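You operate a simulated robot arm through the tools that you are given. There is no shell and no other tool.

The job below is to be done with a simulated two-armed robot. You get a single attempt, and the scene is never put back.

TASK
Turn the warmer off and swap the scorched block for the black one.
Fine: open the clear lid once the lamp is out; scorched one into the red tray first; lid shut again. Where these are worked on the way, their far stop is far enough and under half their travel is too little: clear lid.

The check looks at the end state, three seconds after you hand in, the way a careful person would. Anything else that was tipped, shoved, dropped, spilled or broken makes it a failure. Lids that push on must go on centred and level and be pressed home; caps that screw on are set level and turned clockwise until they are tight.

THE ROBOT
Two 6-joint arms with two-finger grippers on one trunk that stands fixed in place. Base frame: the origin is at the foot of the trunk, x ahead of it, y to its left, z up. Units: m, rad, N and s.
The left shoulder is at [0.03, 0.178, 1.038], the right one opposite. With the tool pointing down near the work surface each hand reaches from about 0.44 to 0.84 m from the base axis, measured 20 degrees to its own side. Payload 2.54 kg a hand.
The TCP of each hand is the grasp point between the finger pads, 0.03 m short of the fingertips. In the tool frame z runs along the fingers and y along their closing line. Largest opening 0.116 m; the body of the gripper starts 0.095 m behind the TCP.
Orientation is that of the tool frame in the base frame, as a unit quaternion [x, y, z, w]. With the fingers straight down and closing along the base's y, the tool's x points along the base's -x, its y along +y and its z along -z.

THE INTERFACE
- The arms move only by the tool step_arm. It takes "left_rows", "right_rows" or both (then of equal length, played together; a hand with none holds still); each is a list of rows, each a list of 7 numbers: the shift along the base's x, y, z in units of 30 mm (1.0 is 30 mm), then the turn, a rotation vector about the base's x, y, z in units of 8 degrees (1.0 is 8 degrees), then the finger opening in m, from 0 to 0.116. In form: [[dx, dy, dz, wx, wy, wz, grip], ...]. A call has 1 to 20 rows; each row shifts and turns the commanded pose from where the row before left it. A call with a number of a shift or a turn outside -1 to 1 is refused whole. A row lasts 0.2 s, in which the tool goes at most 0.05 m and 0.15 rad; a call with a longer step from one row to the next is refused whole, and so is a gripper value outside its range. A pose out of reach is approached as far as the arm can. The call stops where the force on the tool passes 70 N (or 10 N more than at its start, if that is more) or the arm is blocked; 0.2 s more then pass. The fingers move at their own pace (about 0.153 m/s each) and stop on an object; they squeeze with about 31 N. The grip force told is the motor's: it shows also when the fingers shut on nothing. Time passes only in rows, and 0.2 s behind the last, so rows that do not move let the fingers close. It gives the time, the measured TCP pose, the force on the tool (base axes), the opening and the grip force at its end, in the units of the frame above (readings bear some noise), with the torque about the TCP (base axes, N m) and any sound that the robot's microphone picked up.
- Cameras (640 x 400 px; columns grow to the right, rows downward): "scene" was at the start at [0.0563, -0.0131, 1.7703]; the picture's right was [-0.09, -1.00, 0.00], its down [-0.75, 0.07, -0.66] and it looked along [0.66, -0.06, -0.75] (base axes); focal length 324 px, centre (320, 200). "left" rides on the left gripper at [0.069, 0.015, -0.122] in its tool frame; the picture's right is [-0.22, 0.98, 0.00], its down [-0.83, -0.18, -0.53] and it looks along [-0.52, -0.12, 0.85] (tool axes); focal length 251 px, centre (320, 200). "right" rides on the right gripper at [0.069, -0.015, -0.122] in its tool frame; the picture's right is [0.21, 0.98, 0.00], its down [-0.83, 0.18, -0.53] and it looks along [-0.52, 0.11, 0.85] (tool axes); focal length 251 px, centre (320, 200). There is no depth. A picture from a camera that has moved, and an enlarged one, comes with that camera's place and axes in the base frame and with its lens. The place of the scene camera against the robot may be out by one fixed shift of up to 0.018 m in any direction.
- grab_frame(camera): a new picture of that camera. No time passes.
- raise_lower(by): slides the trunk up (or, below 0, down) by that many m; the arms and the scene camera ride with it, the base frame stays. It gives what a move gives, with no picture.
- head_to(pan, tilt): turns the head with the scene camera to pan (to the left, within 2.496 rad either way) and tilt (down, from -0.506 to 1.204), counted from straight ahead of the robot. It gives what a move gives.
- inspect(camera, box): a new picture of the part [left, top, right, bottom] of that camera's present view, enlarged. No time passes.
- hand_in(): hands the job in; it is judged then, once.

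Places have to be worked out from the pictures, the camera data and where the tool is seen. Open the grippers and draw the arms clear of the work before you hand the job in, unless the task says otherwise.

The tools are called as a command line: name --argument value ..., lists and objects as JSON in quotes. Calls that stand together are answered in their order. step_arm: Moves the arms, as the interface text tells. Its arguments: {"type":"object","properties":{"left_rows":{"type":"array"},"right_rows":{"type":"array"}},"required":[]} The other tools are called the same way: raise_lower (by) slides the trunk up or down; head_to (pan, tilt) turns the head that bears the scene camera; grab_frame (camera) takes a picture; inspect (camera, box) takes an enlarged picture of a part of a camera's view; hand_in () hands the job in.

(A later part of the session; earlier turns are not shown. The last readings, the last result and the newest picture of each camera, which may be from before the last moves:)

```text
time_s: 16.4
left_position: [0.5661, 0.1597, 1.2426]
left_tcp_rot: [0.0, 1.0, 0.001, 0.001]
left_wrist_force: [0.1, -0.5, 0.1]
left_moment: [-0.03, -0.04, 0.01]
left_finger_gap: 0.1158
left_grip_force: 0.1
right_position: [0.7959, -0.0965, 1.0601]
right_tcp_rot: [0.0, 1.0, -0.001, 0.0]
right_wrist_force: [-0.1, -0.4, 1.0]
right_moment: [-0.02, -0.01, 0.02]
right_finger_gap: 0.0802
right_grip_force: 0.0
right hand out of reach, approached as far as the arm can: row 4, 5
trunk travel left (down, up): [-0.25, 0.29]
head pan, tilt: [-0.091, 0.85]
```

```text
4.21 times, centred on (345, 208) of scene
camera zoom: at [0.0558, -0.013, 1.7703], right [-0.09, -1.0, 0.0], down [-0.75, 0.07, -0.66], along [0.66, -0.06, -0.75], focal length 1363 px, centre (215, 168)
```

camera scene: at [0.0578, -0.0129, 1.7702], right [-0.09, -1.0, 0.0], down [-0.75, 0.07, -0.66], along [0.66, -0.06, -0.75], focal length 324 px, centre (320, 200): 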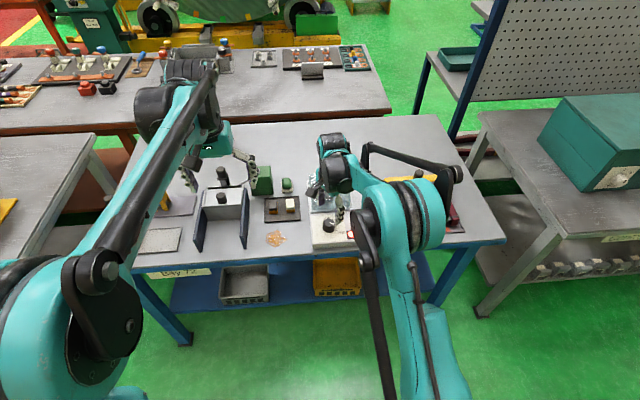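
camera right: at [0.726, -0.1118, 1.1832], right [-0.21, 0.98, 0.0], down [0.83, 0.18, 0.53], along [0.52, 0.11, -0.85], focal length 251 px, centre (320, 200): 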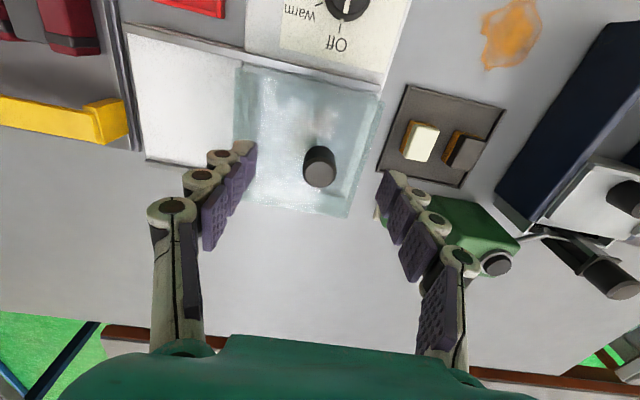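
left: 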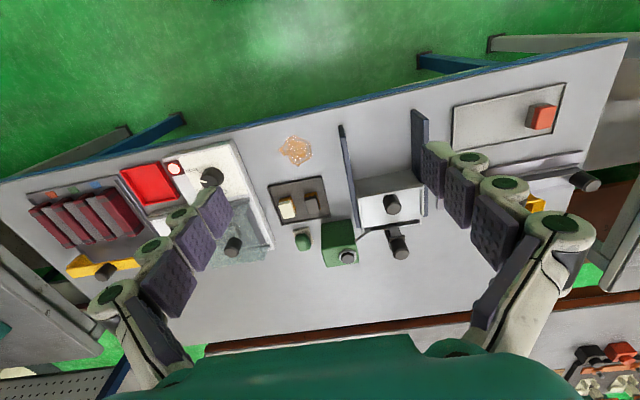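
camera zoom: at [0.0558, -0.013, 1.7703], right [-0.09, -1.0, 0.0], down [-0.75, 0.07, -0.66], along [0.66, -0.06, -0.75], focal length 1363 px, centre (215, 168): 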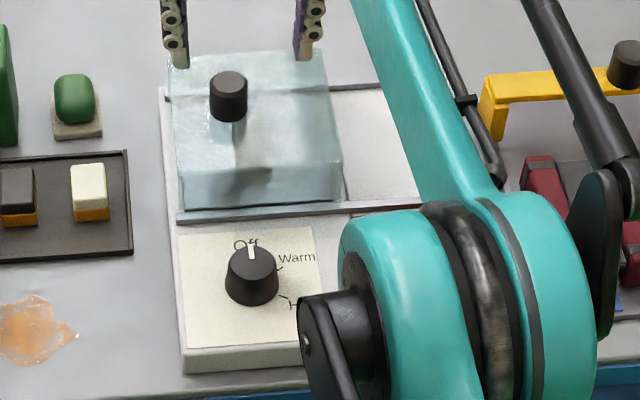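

Straight down, the right arm runs out at x ≈ 0.796, so I'll tilt the tool about 20° outward (negative turn about y) to reach the handle. I also check the lamp from the left camera.

step_arm --right_rows '[[0, 0, 0, 0, -0.85, 0, 0.08], [0, 0, 0, 0, -0.85, 0, 0.08], [0, 0, 0, 0, -0.85, 0, 0.08], [0, 0, 0, 0, 0, 0, 0.08], [0, 0, 0, 0, 0, 0, 0.08]]'

inspect --camera "left" --box '[130, 120, 290, 240]'

grab_frame --camera "right"

```text
time_s: 17.6
left_position: [0.5666, 0.1596, 1.2445]
left_tcp_rot: [0.001, 1.0, 0.0, 0.001]
left_wrist_force: [-0.5, 0.4, 0.7]
left_moment: [-0.02, 0.01, -0.01]
left_finger_gap: 0.1163
left_grip_force: 0.1
right_position: [0.7944, -0.0958, 1.0601]
right_tcp_rot: [0.001, 0.984, 0.0, 0.178]
right_wrist_force: [0.3, 0.7, 0.0]
right_moment: [-0.01, 0.0, -0.03]
right_finger_gap: 0.0801
right_grip_force: 0.0
trunk travel left (down, up): [-0.25, 0.29]
head pan, tilt: [-0.091, 0.85]
```

```text
3.33 times, centred on (210, 180) of left
camera zoom: at [0.4978, 0.1756, 1.3662], right [0.22, 0.98, 0.0], down [0.82, -0.18, 0.54], along [0.52, -0.12, -0.84], focal length 838 px, centre (687, 267)
```

zoom: 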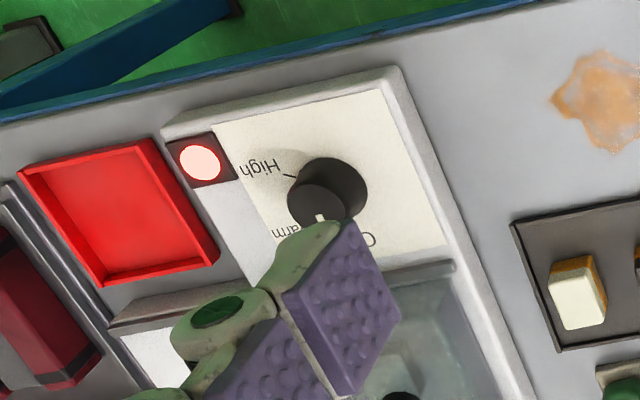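

```text
taken
camera right: at [0.688, -0.1117, 1.1514], right [-0.2, 0.98, -0.07], down [0.59, 0.18, 0.79], along [0.78, 0.11, -0.61], focal length 251 px, centre (320, 200)
```

right: 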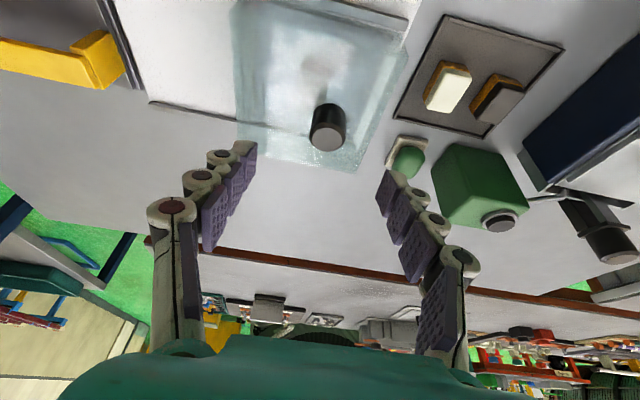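

The lamp is still lit about 8 s after switching. I move to a pre-grasp above the lid handle (without touching) and wait some more seconds to see whether the lamp goes out.

step_arm --right_rows '[[0.323, 0.064, -0.446, 0, 0, 0, 0.08], [0.323, 0.064, -0.446, 0, 0, 0, 0.08], [0.323, 0.064, -0.446, 0, 0, 0, 0.08], [0, 0, 0, 0, 0, 0, 0.06], [0, 0, 0, 0, 0, 0, 0.06], [0, 0, 0, 0, 0, 0, 0.06], [0, 0, 0, 0, 0, 0, 0.06], [0, 0, 0, 0, 0, 0, 0.06], [0, 0, 0, 0, 0, 0, 0.06], [0, 0, 0, 0, 0, 0, 0.06], [0, 0, 0, 0, 0, 0, 0.06], [0, 0, 0, 0, 0, 0, 0.06], [0, 0, 0, 0, 0, 0, 0.06], [0, 0, 0, 0, 0, 0, 0.06], [0, 0, 0, 0, 0, 0, 0.06], [0, 0, 0, 0, 0, 0, 0.06], [0, 0, 0, 0, 0, 0, 0.06], [0, 0, 0, 0, 0, 0, 0.06]]'

inspect --camera "left" --box '[130, 120, 290, 240]'

grab_frame --camera "right"

```text
time_s: 21.4
left_position: [0.5674, 0.1599, 1.2434]
left_tcp_rot: [0.0, 1.0, 0.001, 0.001]
left_wrist_force: [0.0, 0.9, 0.0]
left_moment: [0.0, -0.01, -0.03]
left_finger_gap: 0.1161
left_grip_force: 0.1
right_position: [0.824, -0.0906, 1.0183]
right_tcp_rot: [0.0, 0.984, 0.0, 0.177]
right_wrist_force: [1.1, 0.5, -0.1]
right_moment: [-0.01, 0.0, -0.04]
right_finger_gap: 0.0601
right_grip_force: 0.0
trunk travel left (down, up): [-0.25, 0.29]
head pan, tilt: [-0.091, 0.85]
```

```text
3.33 times, centred on (210, 180) of left
camera zoom: at [0.498, 0.1757, 1.3661], right [0.22, 0.98, 0.0], down [0.83, -0.18, 0.53], along [0.52, -0.12, -0.84], focal length 838 px, centre (687, 267)
```

zoom: 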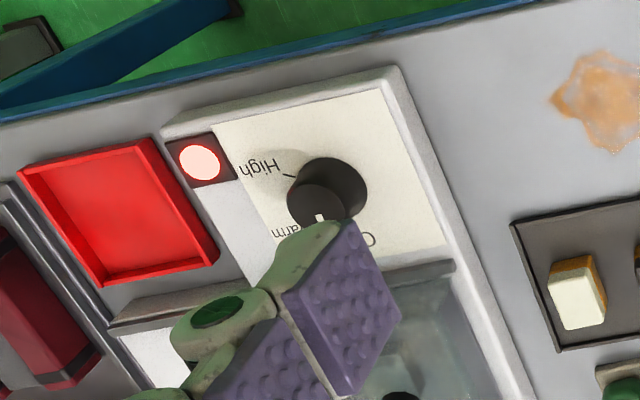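

```text
taken
camera right: at [0.7168, -0.106, 1.1101], right [-0.2, 0.98, -0.07], down [0.59, 0.18, 0.79], along [0.78, 0.11, -0.61], focal length 251 px, centre (320, 200)
```

right: 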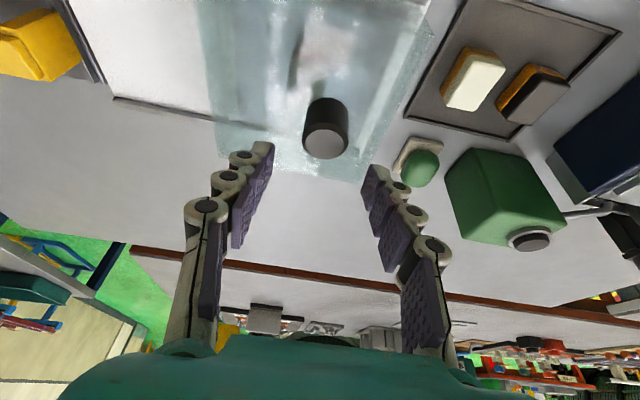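

The pointer measures at Off within a couple of degrees from two cameras, so the lamp probably has a cooling delay. I hold still for 4 s and check again.

step_arm --right_rows '[[0, 0, 0, 0, 0, 0, 0.06], [0, 0, 0, 0, 0, 0, 0.06], [0, 0, 0, 0, 0, 0, 0.06], [0, 0, 0, 0, 0, 0, 0.06], [0, 0, 0, 0, 0, 0, 0.06], [0, 0, 0, 0, 0, 0, 0.06], [0, 0, 0, 0, 0, 0, 0.06], [0, 0, 0, 0, 0, 0, 0.06], [0, 0, 0, 0, 0, 0, 0.06], [0, 0, 0, 0, 0, 0, 0.06], [0, 0, 0, 0, 0, 0, 0.06], [0, 0, 0, 0, 0, 0, 0.06], [0, 0, 0, 0, 0, 0, 0.06], [0, 0, 0, 0, 0, 0, 0.06], [0, 0, 0, 0, 0, 0, 0.06], [0, 0, 0, 0, 0, 0, 0.06], [0, 0, 0, 0, 0, 0, 0.06], [0, 0, 0, 0, 0, 0, 0.06], [0, 0, 0, 0, 0, 0, 0.06], [0, 0, 0, 0, 0, 0, 0.06]]'

inspect --camera "left" --box '[130, 120, 290, 240]'

```text
time_s: 25.6
left_position: [0.5657, 0.1587, 1.243]
left_tcp_rot: [0.001, 1.0, 0.0, 0.001]
left_wrist_force: [0.5, -0.7, -0.4]
left_moment: [-0.04, 0.0, -0.02]
left_finger_gap: 0.116
left_grip_force: 0.0
right_position: [0.824, -0.0911, 1.0181]
right_tcp_rot: [0.0, 0.984, 0.0, 0.177]
right_wrist_force: [0.4, -0.6, -0.1]
right_moment: [-0.01, 0.01, 0.01]
right_finger_gap: 0.0602
right_grip_force: 0.0
trunk travel left (down, up): [-0.25, 0.29]
head pan, tilt: [-0.091, 0.85]
```

```text
3.33 times, centred on (210, 180) of left
camera zoom: at [0.4981, 0.1757, 1.3661], right [0.22, 0.98, 0.0], down [0.83, -0.18, 0.53], along [0.52, -0.12, -0.84], focal length 838 px, centre (687, 267)
```

zoom: 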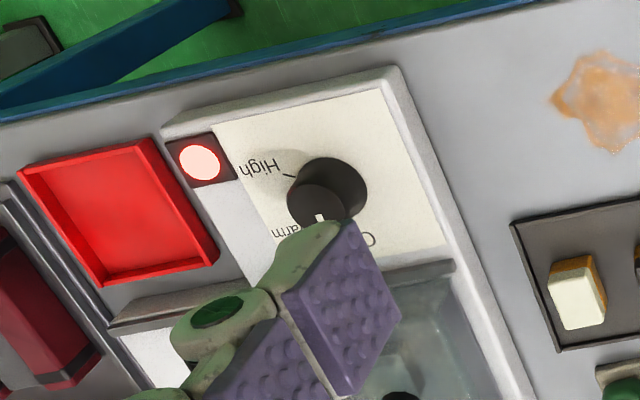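

Still lit after ~16 s. I bring the hand back over the selector (tool straight, yaw 0) to measure the pointer accurately at close range and be ready to adjust it.

step_arm --right_rows '[[-0.772, -0.0244, 0.1, 0, 0.425, 0, 0.08], [-0.772, -0.0244, 0.1, 0, 0.425, 0, 0.08], [-0.772, -0.0244, 0, 0, 0.425, 0, 0.08], [-0.772, -0.0244, 0, 0, 0.425, 0, 0.08], [-0.772, -0.0244, -0.1, 0, 0.425, 0, 0.08], [-0.772, -0.0244, -0.1, 0, 0.425, 0, 0.08], [0, 0, 0, 0, 0, 0, 0.08]]'

grab_frame --camera "right"

inspect --camera "right" --box '[260, 90, 380, 190]'

```text
time_s: 27.2
left_position: [0.5672, 0.1597, 1.2438]
left_tcp_rot: [0.0, 1.0, 0.0, 0.0]
left_wrist_force: [0.3, 0.0, 0.0]
left_moment: [0.02, 0.04, 0.01]
left_finger_gap: 0.116
left_grip_force: 0.0
right_position: [0.6845, -0.0939, 1.02]
right_tcp_rot: [-0.001, 1.0, 0.0, 0.0]
right_wrist_force: [0.2, -0.2, 0.0]
right_moment: [-0.02, 0.03, -0.01]
right_finger_gap: 0.08
right_grip_force: 0.1
trunk travel left (down, up): [-0.25, 0.29]
head pan, tilt: [-0.091, 0.85]
```

```text
taken
camera right: at [0.6155, -0.1089, 1.1428], right [-0.21, 0.98, 0.0], down [0.83, 0.18, 0.53], along [0.52, 0.11, -0.85], focal length 251 px, centre (320, 200)
```

right: 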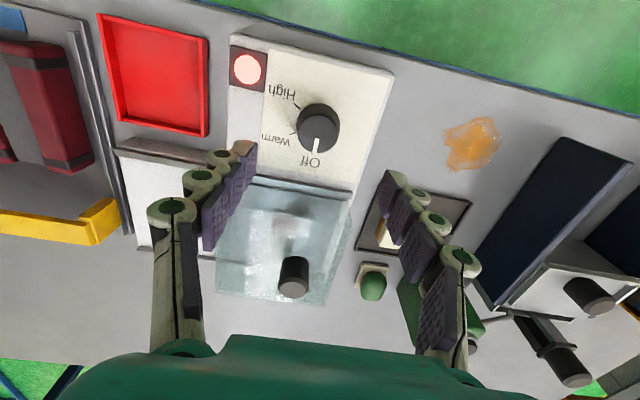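

```text
4.00 times, centred on (320, 140) of right
camera zoom: at [0.6155, -0.1089, 1.1428], right [-0.21, 0.98, 0.0], down [0.83, 0.18, 0.53], along [0.52, 0.11, -0.85], focal length 1006 px, centre (320, 440)
```

zoom: 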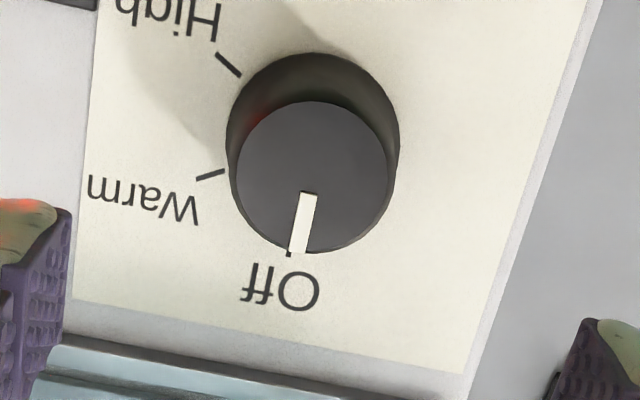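

The close-up shows the pointer exactly on the Off tick (0.4° computed), so the setting is right and the lamp must have a cool-down delay. I keep waiting with the lamp in view.

step_arm --right_rows '[[0, 0, 0, 0, 0, 0, 0.08], [0, 0, 0, 0, 0, 0, 0.08], [0, 0, 0, 0, 0, 0, 0.08], [0, 0, 0, 0, 0, 0, 0.08], [0, 0, 0, 0, 0, 0, 0.08], [0, 0, 0, 0, 0, 0, 0.08], [0, 0, 0, 0, 0, 0, 0.08], [0, 0, 0, 0, 0, 0, 0.08], [0, 0, 0, 0, 0, 0, 0.08], [0, 0, 0, 0, 0, 0, 0.08], [0, 0, 0, 0, 0, 0, 0.08], [0, 0, 0, 0, 0, 0, 0.08], [0, 0, 0, 0, 0, 0, 0.08], [0, 0, 0, 0, 0, 0, 0.08], [0, 0, 0, 0, 0, 0, 0.08], [0, 0, 0, 0, 0, 0, 0.08], [0, 0, 0, 0, 0, 0, 0.08], [0, 0, 0, 0, 0, 0, 0.08], [0, 0, 0, 0, 0, 0, 0.08], [0, 0, 0, 0, 0, 0, 0.08]]'

grab_frame --camera "right"

```text
time_s: 31.4
left_position: [0.5678, 0.1596, 1.2439]
left_tcp_rot: [0.001, 1.0, 0.0, 0.002]
left_wrist_force: [-0.4, -0.3, 0.1]
left_moment: [0.01, 0.0, 0.0]
left_finger_gap: 0.116
left_grip_force: 0.0
right_position: [0.6854, -0.0936, 1.0185]
right_tcp_rot: [0.0, 1.0, 0.0, 0.001]
right_wrist_force: [0.1, 0.4, 0.4]
right_moment: [-0.01, 0.02, 0.01]
right_finger_gap: 0.0798
right_grip_force: 0.0
trunk travel left (down, up): [-0.25, 0.29]
head pan, tilt: [-0.091, 0.85]
```

```text
taken
camera right: at [0.6154, -0.1089, 1.1428], right [-0.21, 0.98, 0.0], down [0.83, 0.18, 0.53], along [0.52, 0.11, -0.85], focal length 251 px, centre (320, 200)
```

right: 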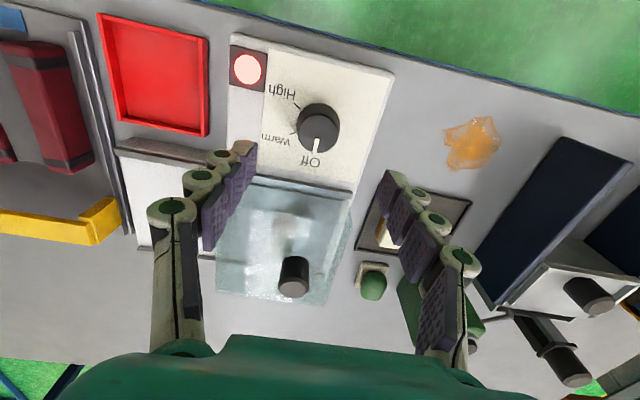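

Still lit at 31 s; continuing to wait.

step_arm --right_rows '[[0, 0, 0, 0, 0, 0, 0.08], [0, 0, 0, 0, 0, 0, 0.08], [0, 0, 0, 0, 0, 0, 0.08], [0, 0, 0, 0, 0, 0, 0.08], [0, 0, 0, 0, 0, 0, 0.08], [0, 0, 0, 0, 0, 0, 0.08], [0, 0, 0, 0, 0, 0, 0.08], [0, 0, 0, 0, 0, 0, 0.08], [0, 0, 0, 0, 0, 0, 0.08], [0, 0, 0, 0, 0, 0, 0.08], [0, 0, 0, 0, 0, 0, 0.08], [0, 0, 0, 0, 0, 0, 0.08], [0, 0, 0, 0, 0, 0, 0.08], [0, 0, 0, 0, 0, 0, 0.08], [0, 0, 0, 0, 0, 0, 0.08], [0, 0, 0, 0, 0, 0, 0.08], [0, 0, 0, 0, 0, 0, 0.08], [0, 0, 0, 0, 0, 0, 0.08], [0, 0, 0, 0, 0, 0, 0.08], [0, 0, 0, 0, 0, 0, 0.08]]'

inspect --camera "right" --box '[220, 30, 380, 190]'

step_arm --right_rows '[[0, 0, 0, 0, 0, 0, 0.08], [0, 0, 0, 0, 0, 0, 0.08], [0, 0, 0, 0, 0, 0, 0.08], [0, 0, 0, 0, 0, 0, 0.08], [0, 0, 0, 0, 0, 0, 0.08], [0, 0, 0, 0, 0, 0, 0.08], [0, 0, 0, 0, 0, 0, 0.08], [0, 0, 0, 0, 0, 0, 0.08], [0, 0, 0, 0, 0, 0, 0.08], [0, 0, 0, 0, 0, 0, 0.08], [0, 0, 0, 0, 0, 0, 0.08], [0, 0, 0, 0, 0, 0, 0.08], [0, 0, 0, 0, 0, 0, 0.08], [0, 0, 0, 0, 0, 0, 0.08], [0, 0, 0, 0, 0, 0, 0.08], [0, 0, 0, 0, 0, 0, 0.08], [0, 0, 0, 0, 0, 0, 0.08], [0, 0, 0, 0, 0, 0, 0.08], [0, 0, 0, 0, 0, 0, 0.08], [0, 0, 0, 0, 0, 0, 0.08]]'

inspect --camera "right" --box '[220, 30, 380, 190]'

```text
time_s: 35.6
left_position: [0.5673, 0.159, 1.243]
left_tcp_rot: [0.0, 1.0, 0.0, 0.0]
left_wrist_force: [0.5, -0.9, 0.4]
left_moment: [-0.01, -0.05, -0.01]
left_finger_gap: 0.1159
left_grip_force: 0.1
right_position: [0.6847, -0.093, 1.0189]
right_tcp_rot: [0.0, 1.0, 0.001, -0.001]
right_wrist_force: [0.4, -0.5, 0.0]
right_moment: [-0.02, 0.01, 0.0]
right_finger_gap: 0.0801
right_grip_force: 0.1
trunk travel left (down, up): [-0.25, 0.29]
head pan, tilt: [-0.091, 0.85]
```

```text
2.50 times, centred on (300, 110) of right
camera zoom: at [0.6154, -0.1089, 1.1428], right [-0.21, 0.98, 0.0], down [0.83, 0.18, 0.53], along [0.52, 0.11, -0.85], focal length 629 px, centre (370, 425)
```

zoom: 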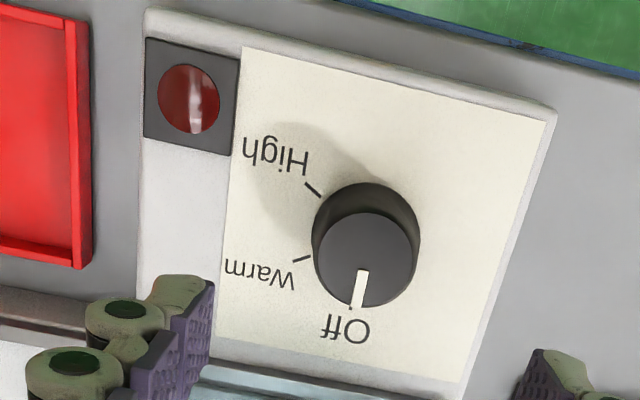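

```text
time_s: 39.8
left_position: [0.5668, 0.16, 1.244]
left_tcp_rot: [0.0, 1.0, 0.0, 0.001]
left_wrist_force: [0.2, -0.5, 0.1]
left_moment: [0.01, -0.01, -0.03]
left_finger_gap: 0.116
left_grip_force: 0.0
right_position: [0.6844, -0.0927, 1.0207]
right_tcp_rot: [0.0, 1.0, 0.0, 0.0]
right_wrist_force: [-0.8, -0.2, 0.4]
right_moment: [0.03, -0.03, -0.02]
right_finger_gap: 0.0799
right_grip_force: 0.0
trunk travel left (down, up): [-0.25, 0.29]
head pan, tilt: [-0.091, 0.85]
```

```text
2.50 times, centred on (300, 110) of right
camera zoom: at [0.6154, -0.1089, 1.1428], right [-0.21, 0.98, 0.0], down [0.83, 0.18, 0.53], along [0.52, 0.11, -0.85], focal length 629 px, centre (370, 425)
```

zoom: 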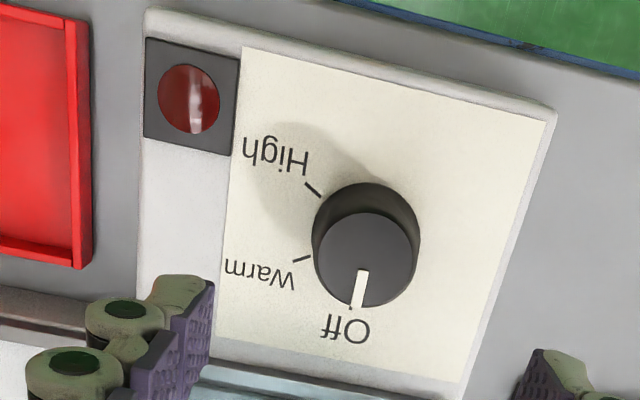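

The lamp is out now with the selector on Off. I go back to the pre-grasp over the lid handle with the 20° tilt.

step_arm --right_rows '[[0.769, 0.02, 0, 0, -0.425, 0, 0.07], [0.769, 0.02, 0, 0, -0.425, 0, 0.07], [0.769, 0.02, 0, 0, -0.425, 0, 0.07], [0.769, 0.02, 0, 0, -0.425, 0, 0.07], [0.769, 0.02, 0, 0, -0.425, 0, 0.07], [0.769, 0.02, 0, 0, -0.425, 0, 0.07], [0, 0, 0, 0, 0, 0, 0.07]]'

grab_frame --camera "right"

inspect --camera "left" --box '[130, 120, 290, 280]'

```text
time_s: 41.4
left_position: [0.5668, 0.1605, 1.2433]
left_tcp_rot: [0.0, 1.0, 0.0, 0.0]
left_wrist_force: [-0.6, -0.4, 0.9]
left_moment: [0.01, 0.0, -0.01]
left_finger_gap: 0.1161
left_grip_force: 0.0
right_position: [0.825, -0.0887, 1.0199]
right_tcp_rot: [0.0, 0.984, 0.0, 0.178]
right_wrist_force: [0.1, 0.5, -0.1]
right_moment: [-0.01, -0.01, -0.02]
right_finger_gap: 0.0696
right_grip_force: 0.1
trunk travel left (down, up): [-0.25, 0.29]
head pan, tilt: [-0.091, 0.85]
```

```text
taken
camera right: at [0.7167, -0.1051, 1.1112], right [-0.2, 0.98, -0.07], down [0.59, 0.18, 0.79], along [0.78, 0.11, -0.61], focal length 251 px, centre (320, 200)
```

right: 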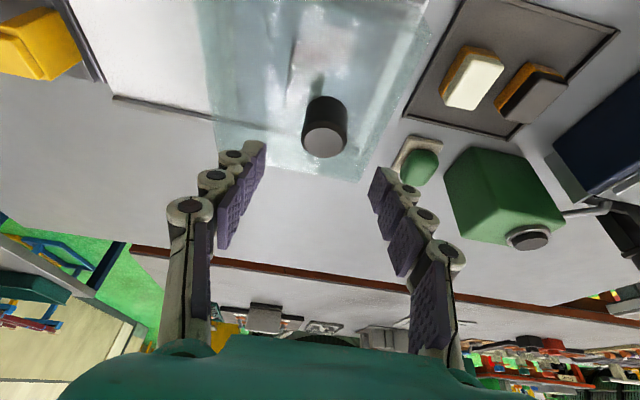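

```text
2.50 times, centred on (210, 200) of left
camera zoom: at [0.4978, 0.1756, 1.3662], right [0.22, 0.98, 0.0], down [0.82, -0.18, 0.54], along [0.52, -0.12, -0.84], focal length 629 px, centre (595, 200)
```

zoom: 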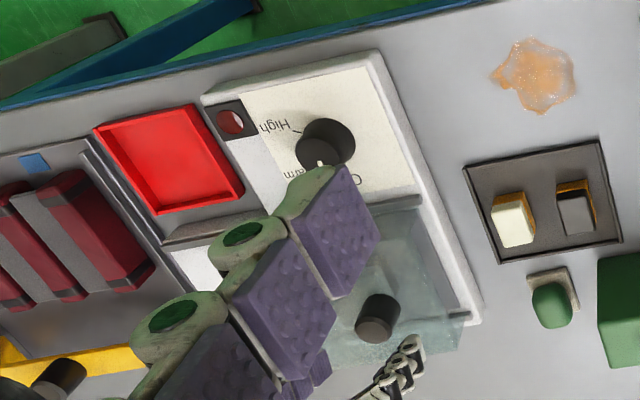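

The handle computes to [0.8286, −0.0902], centred under the fingers. I descend so the tips are just above the lid's top plate, then close on the handle.

step_arm --right_rows '[[-0.03, -0.02, -0.52, 0, 0, 0, 0.06], [0, 0, -0.52, 0, 0, 0, 0.06], [0, 0, -0.48, 0, 0, 0, 0.06], [0, 0, 0, 0, 0, 0, 0.06]]'

grab_frame --camera "right"

inspect --camera "scene" --box '[290, 150, 400, 225]'

```text
time_s: 42.4
left_position: [0.5641, 0.1592, 1.2454]
left_tcp_rot: [0.0, 1.0, -0.001, 0.002]
left_wrist_force: [0.3, -0.1, 0.0]
left_moment: [0.02, -0.04, 0.01]
left_finger_gap: 0.1161
left_grip_force: 0.0
right_position: [0.8217, -0.0904, 0.9757]
right_tcp_rot: [0.001, 0.984, -0.001, 0.18]
right_wrist_force: [9.7, 0.2, 20.9]
right_moment: [0.06, -0.31, -0.01]
right_finger_gap: 0.0617
right_grip_force: 1.2
trunk travel left (down, up): [-0.25, 0.29]
head pan, tilt: [-0.091, 0.85]
```

```text
taken
camera right: at [0.7138, -0.1062, 1.0662], right [-0.2, 0.98, -0.08], down [0.58, 0.18, 0.79], along [0.79, 0.11, -0.61], focal length 251 px, centre (320, 200)
```

right: 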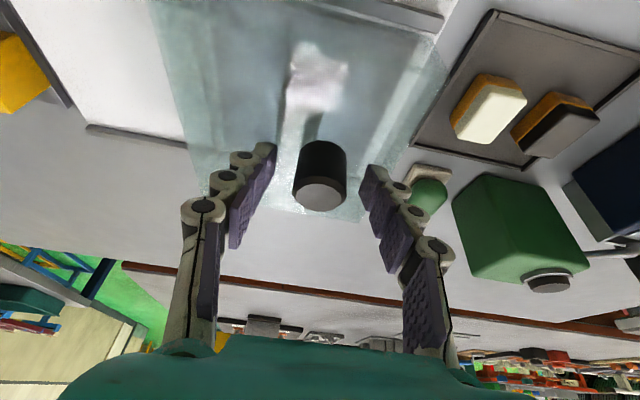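

```text
5.33 times, centred on (345, 188) of scene
camera zoom: at [0.0529, -0.0124, 1.7706], right [-0.09, -1.0, 0.0], down [-0.75, 0.07, -0.66], along [0.66, -0.06, -0.75], focal length 1726 px, centre (187, 267)
```

zoom: 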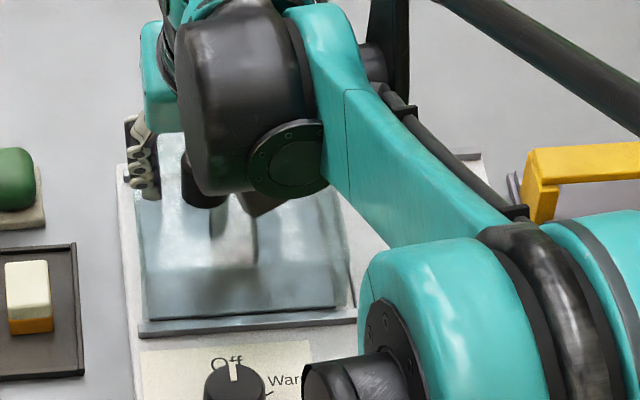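

The tips just touched the lid's top plate (21 N upward), so I back off about 4–5 mm and then close on the handle.

step_arm --right_rows '[[0.03, 0, 0.22, 0, 0, 0, 0.06], [0, 0, 0, 0, 0, 0, 0.06], [0, 0, 0, 0, 0, 0, 0.04], [0, 0, 0, 0, 0, 0, 0.02], [0, 0, 0, 0, 0, 0, 0.02], [0, 0, 0, 0, 0, 0, 0.02]]'

grab_frame --camera "right"

```text
time_s: 43.8
left_position: [0.5653, 0.1599, 1.2439]
left_tcp_rot: [0.0, 1.0, 0.0, 0.0]
left_wrist_force: [-0.2, 0.2, -0.2]
left_moment: [-0.02, -0.03, -0.02]
left_finger_gap: 0.1163
left_grip_force: 0.1
right_position: [0.8239, -0.0899, 0.9792]
right_tcp_rot: [0.001, 0.984, -0.001, 0.177]
right_wrist_force: [-4.4, -0.4, -4.8]
right_moment: [0.02, 0.13, 0.02]
right_finger_gap: 0.0309
right_grip_force: 44.7
trunk travel left (down, up): [-0.25, 0.29]
head pan, tilt: [-0.091, 0.85]
```

```text
taken
camera right: at [0.7155, -0.1058, 1.0706], right [-0.2, 0.98, -0.07], down [0.59, 0.18, 0.79], along [0.78, 0.11, -0.61], focal length 251 px, centre (320, 200)
```

right: 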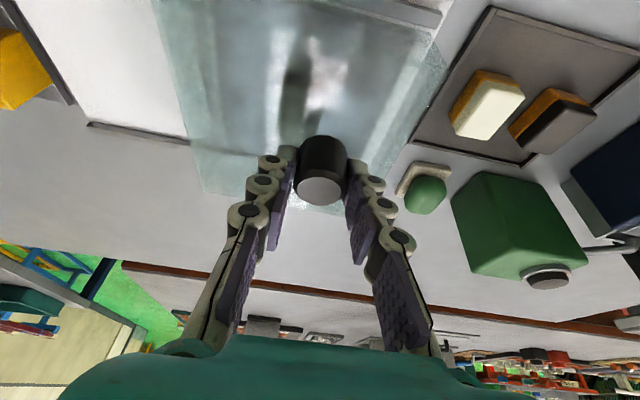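

The handle is held firmly. I slide the lid toward −y (to the right over the white plate), first 45 mm, watching forces.

step_arm --right_rows '[[0, -0.3, 0, 0, 0, 0, 0.02], [0, -0.4, 0, 0, 0, 0, 0.02], [0, -0.4, 0, 0, 0, 0, 0.02], [0, -0.4, 0, 0, 0, 0, 0.02]]'

grab_frame --camera "right"

inspect --camera "left" --box '[130, 120, 290, 280]'

```text
time_s: 44.8
left_position: [0.5672, 0.1594, 1.244]
left_tcp_rot: [0.002, 1.0, 0.0, 0.0]
left_wrist_force: [-0.1, 0.0, 0.2]
left_moment: [0.02, -0.02, -0.02]
left_finger_gap: 0.116
left_grip_force: 0.0
right_position: [0.8228, -0.1373, 0.9798]
right_tcp_rot: [0.002, 0.985, 0.0, 0.175]
right_wrist_force: [-23.1, -0.4, -29.3]
right_moment: [-0.02, 0.58, 0.01]
right_finger_gap: 0.0308
right_grip_force: 44.7
trunk travel left (down, up): [-0.25, 0.29]
head pan, tilt: [-0.091, 0.85]
```

```text
taken
camera right: at [0.7163, -0.1526, 1.0713], right [-0.2, 0.98, -0.07], down [0.59, 0.18, 0.79], along [0.78, 0.11, -0.61], focal length 251 px, centre (320, 200)
```

right: 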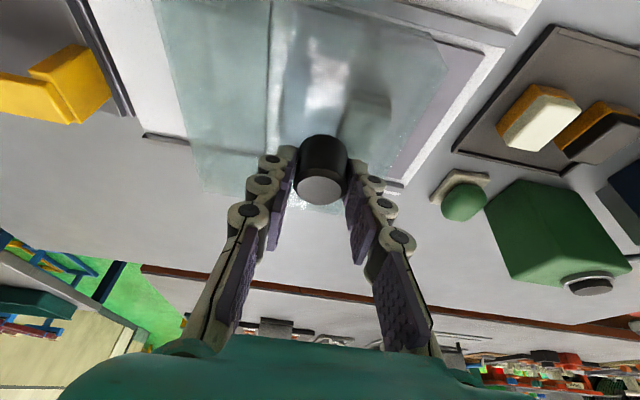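

```text
2.50 times, centred on (210, 200) of left
camera zoom: at [0.4985, 0.1745, 1.3658], right [0.22, 0.98, 0.0], down [0.83, -0.18, 0.53], along [0.52, -0.11, -0.85], focal length 629 px, centre (595, 200)
```

zoom: 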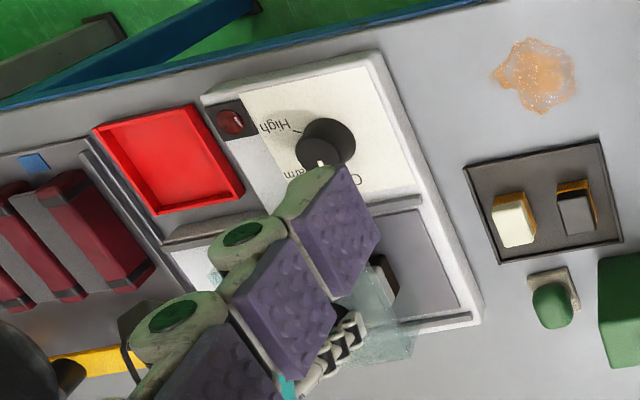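

The lid slides along nicely (47 mm). There is some cross load (−23 N x, −29 N z), so I nudge slightly down and back while continuing the slide.

step_arm --right_rows '[[-0.05, -0.2, -0.04, 0, 0, 0, 0.02], [0, -0.4, 0, 0, 0, 0, 0.02], [0, -0.4, 0, 0, 0, 0, 0.02], [0, -0.4, 0, 0, 0, 0, 0.02], [0, -0.4, 0, 0, 0, 0, 0.02]]'

grab_frame --camera "right"

inspect --camera "left" --box '[130, 120, 290, 280]'

```text
time_s: 46.0
left_position: [0.5672, 0.1586, 1.2434]
left_tcp_rot: [0.001, 1.0, 0.0, 0.0]
left_wrist_force: [-0.1, 0.0, -0.6]
left_moment: [0.0, -0.02, 0.01]
left_finger_gap: 0.1161
left_grip_force: 0.1
right_position: [0.8225, -0.1922, 0.9804]
right_tcp_rot: [0.001, 0.985, 0.0, 0.175]
right_wrist_force: [-21.1, -0.1, -28.0]
right_moment: [-0.01, 0.25, -0.02]
right_finger_gap: 0.0309
right_grip_force: 44.5
trunk travel left (down, up): [-0.25, 0.29]
head pan, tilt: [-0.091, 0.85]
```

```text
taken
camera right: at [0.7164, -0.208, 1.0715], right [-0.2, 0.98, -0.07], down [0.59, 0.18, 0.79], along [0.78, 0.11, -0.61], focal length 251 px, centre (320, 200)
```

right: 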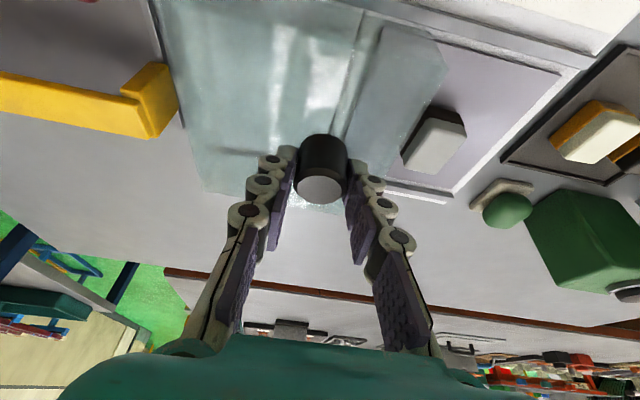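

```text
2.50 times, centred on (210, 200) of left
camera zoom: at [0.4987, 0.1745, 1.3658], right [0.22, 0.98, 0.0], down [0.83, -0.18, 0.53], along [0.52, -0.11, -0.85], focal length 629 px, centre (595, 200)
```

zoom: 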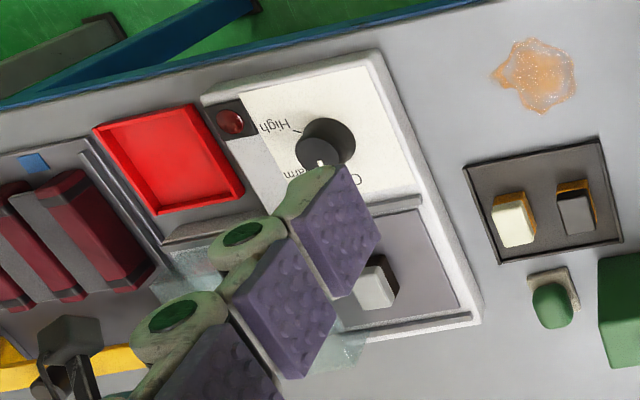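

About 102 mm open, the scorched block (pale top, dark charred sides) is visible in the chamber. I continue sliding toward the far stop gently.

step_arm --right_rows '[[0, -0.3, 0, 0, 0, 0, 0.02], [0, -0.3, 0, 0, 0, 0, 0.02], [0, -0.25, 0, 0, 0, 0, 0.02], [0, -0.2, 0, 0, 0, 0, 0.02], [0, -0.2, 0, 0, 0, 0, 0.02]]'

grab_frame --camera "right"

inspect --camera "left" --box '[130, 120, 290, 280]'

grab_frame --camera "scene"

```text
time_s: 47.2
left_position: [0.5678, 0.1653, 1.2427]
left_tcp_rot: [0.0, 1.0, -0.002, 0.0]
left_wrist_force: [-0.9, -0.3, -0.1]
left_moment: [-0.02, 0.01, 0.01]
left_finger_gap: 0.116
left_grip_force: 0.0
right_position: [0.8231, -0.2161, 0.9793]
right_tcp_rot: [-0.005, 0.984, 0.003, 0.176]
right_wrist_force: [-16.1, 45.1, -22.1]
right_moment: [1.1, 0.14, 0.41]
right_finger_gap: 0.0311
right_grip_force: 45.4
trunk travel left (down, up): [-0.25, 0.29]
head pan, tilt: [-0.091, 0.85]
```

```text
taken
camera right: at [0.7165, -0.2323, 1.0715], right [-0.21, 0.98, -0.07], down [0.59, 0.18, 0.79], along [0.78, 0.12, -0.61], focal length 251 px, centre (320, 200)
```

right: 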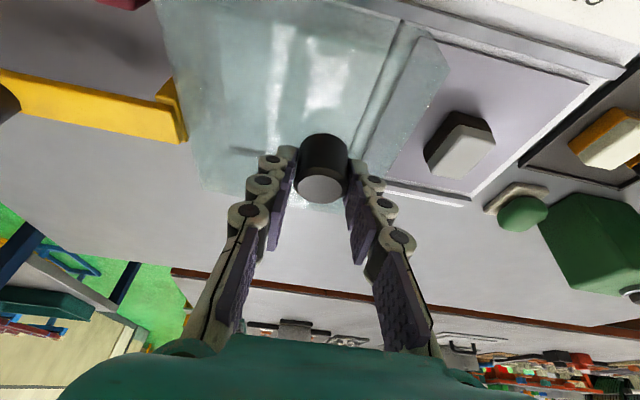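

```text
2.50 times, centred on (210, 200) of left
camera zoom: at [0.4985, 0.1812, 1.365], right [0.21, 0.98, 0.0], down [0.83, -0.18, 0.54], along [0.52, -0.12, -0.84], focal length 629 px, centre (595, 200)
```

zoom: 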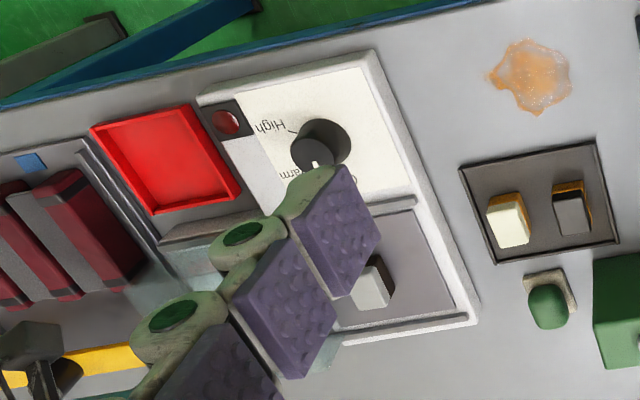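

```text
taken
camera scene: at [0.0573, -0.0053, 1.7702], right [-0.09, -1.0, 0.0], down [-0.75, 0.06, -0.66], along [0.66, -0.06, -0.75], focal length 324 px, centre (320, 200)
```

scene: 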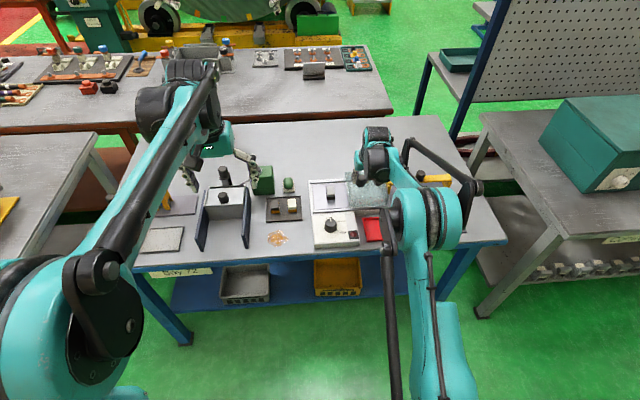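

The lid is at its far stop (handle y ≈ −0.216, 126 mm of travel, 45 N on the stop). I ease the load off before releasing.

step_arm --right_rows '[[0, 0.15, 0, 0, 0, 0, 0.02], [0, 0, 0, 0, 0, 0, 0.02]]'

```text
time_s: 47.8
left_position: [0.5669, 0.1631, 1.2425]
left_tcp_rot: [0.0, 1.0, -0.002, 0.001]
left_wrist_force: [0.3, -0.2, -0.6]
left_moment: [0.02, 0.02, 0.01]
left_finger_gap: 0.1162
left_grip_force: 0.1
right_position: [0.8231, -0.2159, 0.9797]
right_tcp_rot: [0.0, 0.984, 0.001, 0.176]
right_wrist_force: [-12.5, 36.8, -16.7]
right_moment: [1.0, 0.86, 0.14]
right_finger_gap: 0.0313
right_grip_force: 44.8
trunk travel left (down, up): [-0.25, 0.29]
head pan, tilt: [-0.091, 0.85]
```

Force is falling proportionally; I ease further until it is near zero, then open the fingers.

step_arm --right_rows '[[0, 0.25, 0, 0, 0, 0, 0.02], [0, 0.2, 0, 0, 0, 0, 0.02], [0, 0, 0, 0, 0, 0, 0.02]]'

```text
time_s: 48.6
left_position: [0.565, 0.1605, 1.2425]
left_tcp_rot: [0.0, 1.0, 0.0, 0.0]
left_wrist_force: [-0.3, 0.0, -0.1]
left_moment: [-0.03, 0.04, 0.02]
left_finger_gap: 0.1161
left_grip_force: 0.1
right_position: [0.8234, -0.2083, 0.9803]
right_tcp_rot: [0.002, 0.984, -0.002, 0.178]
right_wrist_force: [-3.9, -0.9, -3.6]
right_moment: [-0.27, -0.23, -0.53]
right_finger_gap: 0.0307
right_grip_force: 44.8
trunk travel left (down, up): [-0.25, 0.29]
head pan, tilt: [-0.091, 0.85]
```

Load gone; lid is open by about 118 of 126 mm. I open the fingers and lift straight up off the handle.

step_arm --right_rows '[[0, 0, 0, 0, 0, 0, 0.06], [0, 0, 0, 0, 0, 0, 0.06], [0, 0, 0.4, 0, 0, 0, 0.06], [0, 0, 0.7, 0, 0, 0, 0.06], [0, 0, 0.8, 0, 0, 0, 0.06], [0, 0, 0.8, 0, 0, 0, 0.06]]'

grab_frame --camera "right"

inspect --camera "scene" --box '[260, 160, 420, 260]'

inspect --camera "left" --box '[130, 120, 350, 280]'

```text
time_s: 50.0
left_position: [0.5654, 0.1591, 1.2443]
left_tcp_rot: [-0.001, 1.0, -0.001, 0.0]
left_wrist_force: [-0.1, 0.6, -0.7]
left_moment: [-0.03, 0.01, 0.02]
left_finger_gap: 0.116
left_grip_force: 0.0
right_position: [0.8218, -0.208, 1.0595]
right_tcp_rot: [0.0, 0.984, -0.001, 0.177]
right_wrist_force: [0.1, -0.1, 0.9]
right_moment: [-0.02, 0.01, 0.04]
right_finger_gap: 0.0599
right_grip_force: 0.2
trunk travel left (down, up): [-0.25, 0.29]
head pan, tilt: [-0.091, 0.85]
```

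```text
taken
camera right: at [0.7146, -0.2238, 1.1508], right [-0.2, 0.98, -0.07], down [0.59, 0.18, 0.79], along [0.78, 0.11, -0.61], focal length 251 px, centre (320, 200)
```

right: 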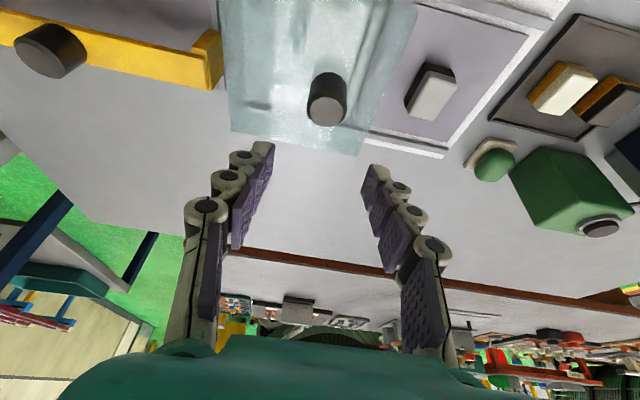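

```text
4.00 times, centred on (340, 210) of scene
camera zoom: at [0.0558, -0.013, 1.7703], right [-0.09, -1.0, 0.0], down [-0.75, 0.07, -0.66], along [0.66, -0.06, -0.75], focal length 1295 px, centre (240, 160)
```

zoom: 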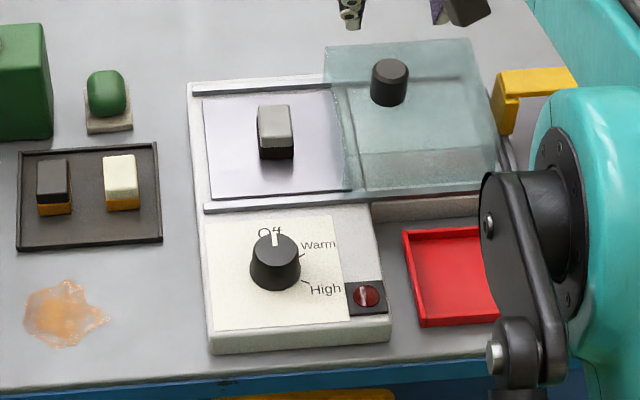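

```text
2.50 times, centred on (240, 200) of left
camera zoom: at [0.4976, 0.1757, 1.3662], right [0.22, 0.98, 0.0], down [0.82, -0.18, 0.54], along [0.52, -0.12, -0.84], focal length 629 px, centre (520, 200)
```

zoom: 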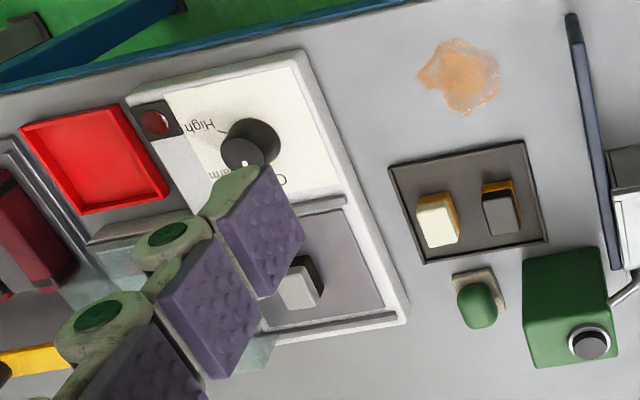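

The lid is open and the lamp is dark. The scorched block's top triangulates to about [0.8225, −0.108, 0.915], about 31 mm wide in y. I move over it with the same tilt for a closer look.

step_arm --right_rows '[[-0.064, 0.833, -0.1, 0, 0, 0, 0.07], [-0.064, 0.833, -0.1, 0, 0, 0, 0.07], [-0.064, 0.833, -0.1, 0, 0, 0, 0.07], [-0.064, 0.833, -0.1, 0, 0, 0, 0.07], [0, 0, -0.5, 0, 0, 0, 0.07], [0, 0, -0.5, 0, 0, 0, 0.07], [0, 0, 0, 0, 0, 0, 0.07]]'

grab_frame --camera "right"

inspect --camera "right" --box '[240, 60, 400, 200]'

inspect --camera "left" --box '[130, 150, 290, 280]'

```text
time_s: 51.6
left_position: [0.5668, 0.1592, 1.2436]
left_tcp_rot: [0.0, 1.0, 0.001, 0.001]
left_wrist_force: [0.1, 0.3, -0.3]
left_moment: [0.02, 0.0, -0.02]
left_finger_gap: 0.1161
left_grip_force: 0.1
right_position: [0.814, -0.1084, 1.0168]
right_tcp_rot: [-0.001, 0.984, 0.0, 0.177]
right_wrist_force: [-0.8, -0.3, -0.5]
right_moment: [0.0, -0.01, 0.0]
right_finger_gap: 0.0698
right_grip_force: 0.1
trunk travel left (down, up): [-0.25, 0.29]
head pan, tilt: [-0.091, 0.85]
```

```text
taken
camera right: at [0.7073, -0.1242, 1.1087], right [-0.2, 0.98, -0.07], down [0.59, 0.18, 0.79], along [0.78, 0.11, -0.61], focal length 251 px, centre (320, 200)
```

right: 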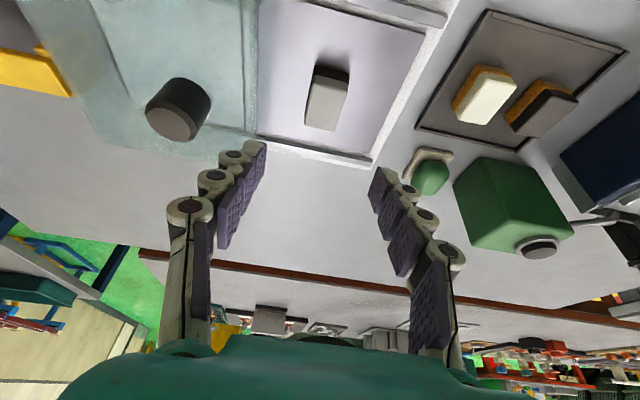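

```text
2.86 times, centred on (320, 130) of right
camera zoom: at [0.7073, -0.1242, 1.1087], right [-0.2, 0.98, -0.07], down [0.59, 0.18, 0.79], along [0.78, 0.11, -0.61], focal length 718 px, centre (320, 400)
```

zoom: 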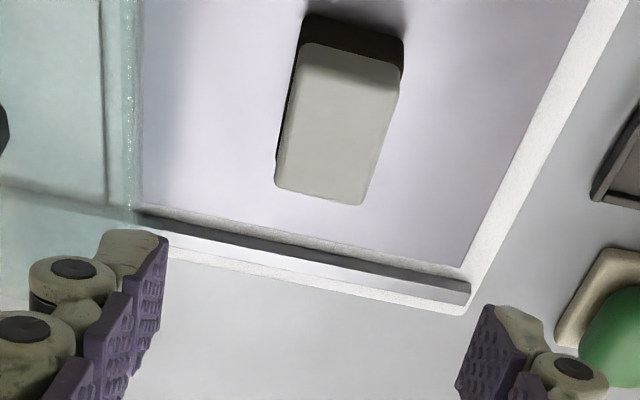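

```text
3.08 times, centred on (210, 215) of left
camera zoom: at [0.4978, 0.1755, 1.3662], right [0.22, 0.98, 0.0], down [0.82, -0.18, 0.54], along [0.52, -0.12, -0.84], focal length 774 px, centre (658, 154)
```

zoom: 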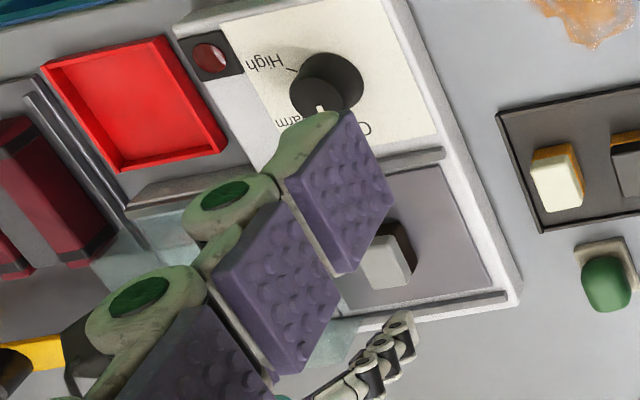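

The scorched block's top corners give centre ≈ [0.828, −0.1105], about 48 × 28 mm, aligned with the base axes, plate z ≈ 0.892. I descend part way with fingers at 56 mm and check.

step_arm --right_rows '[[0.16, -0.07, -0.5, 0, 0, 0, 0.056], [0, 0, -0.7, 0, 0, 0, 0.056], [0, 0, -0.7, 0, 0, 0, 0.056], [0, 0, -0.6, 0, 0, 0, 0.056], [0, 0, 0, 0, 0, 0, 0.056]]'

grab_frame --camera "right"

inspect --camera "left" --box '[130, 150, 290, 280]'

inspect --camera "scene" --box '[290, 150, 400, 230]'

```text
time_s: 52.8
left_position: [0.5662, 0.1591, 1.2444]
left_tcp_rot: [0.0, 1.0, -0.001, 0.001]
left_wrist_force: [0.9, 0.3, 0.2]
left_moment: [0.0, 0.02, -0.01]
left_finger_gap: 0.116
left_grip_force: 0.0
right_position: [0.8195, -0.1121, 0.9424]
right_tcp_rot: [0.0, 0.984, 0.0, 0.176]
right_wrist_force: [-0.1, -0.3, 0.2]
right_moment: [0.01, -0.03, 0.02]
right_finger_gap: 0.056
right_grip_force: 0.0
trunk travel left (down, up): [-0.25, 0.29]
head pan, tilt: [-0.091, 0.85]
```

```text
taken
camera right: at [0.7117, -0.1261, 1.034], right [-0.2, 0.98, -0.07], down [0.59, 0.18, 0.79], along [0.78, 0.11, -0.61], focal length 251 px, centre (320, 200)
```

right: 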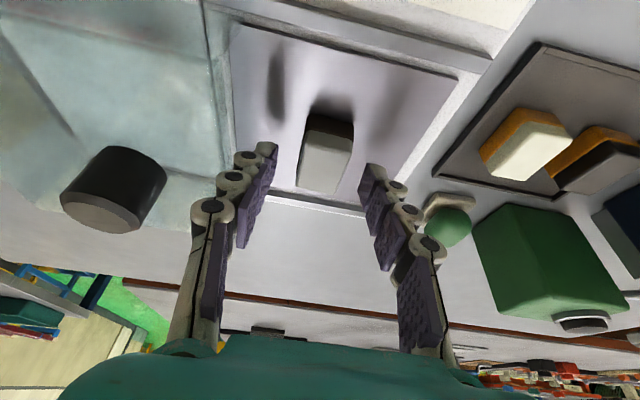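

```text
3.08 times, centred on (210, 215) of left
camera zoom: at [0.4978, 0.1757, 1.3662], right [0.22, 0.98, 0.0], down [0.83, -0.18, 0.54], along [0.52, -0.12, -0.84], focal length 774 px, centre (658, 154)
```

zoom: 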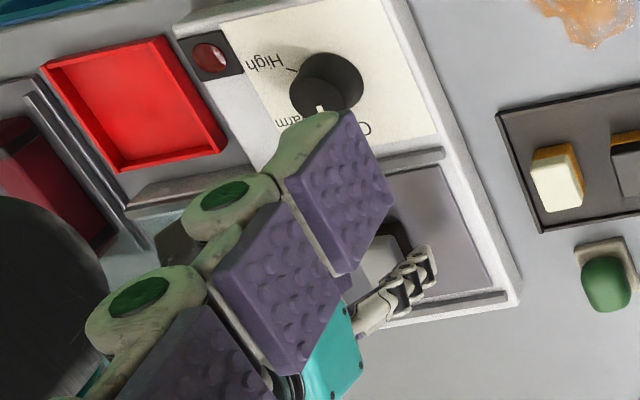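

```text
5.00 times, centred on (345, 190) of scene
camera zoom: at [0.0561, -0.013, 1.7703], right [-0.09, -1.0, 0.0], down [-0.75, 0.07, -0.66], along [0.66, -0.06, -0.75], focal length 1618 px, centre (195, 250)
```

zoom: 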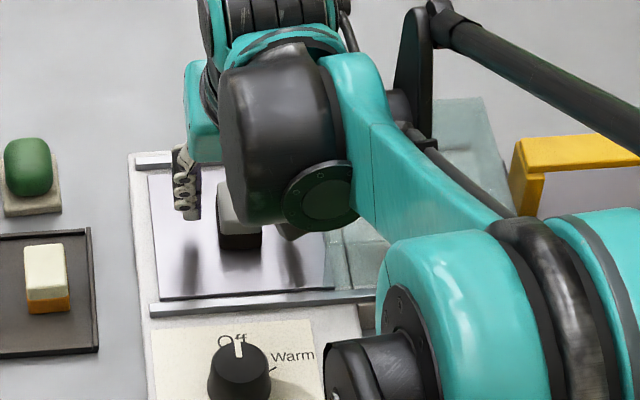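

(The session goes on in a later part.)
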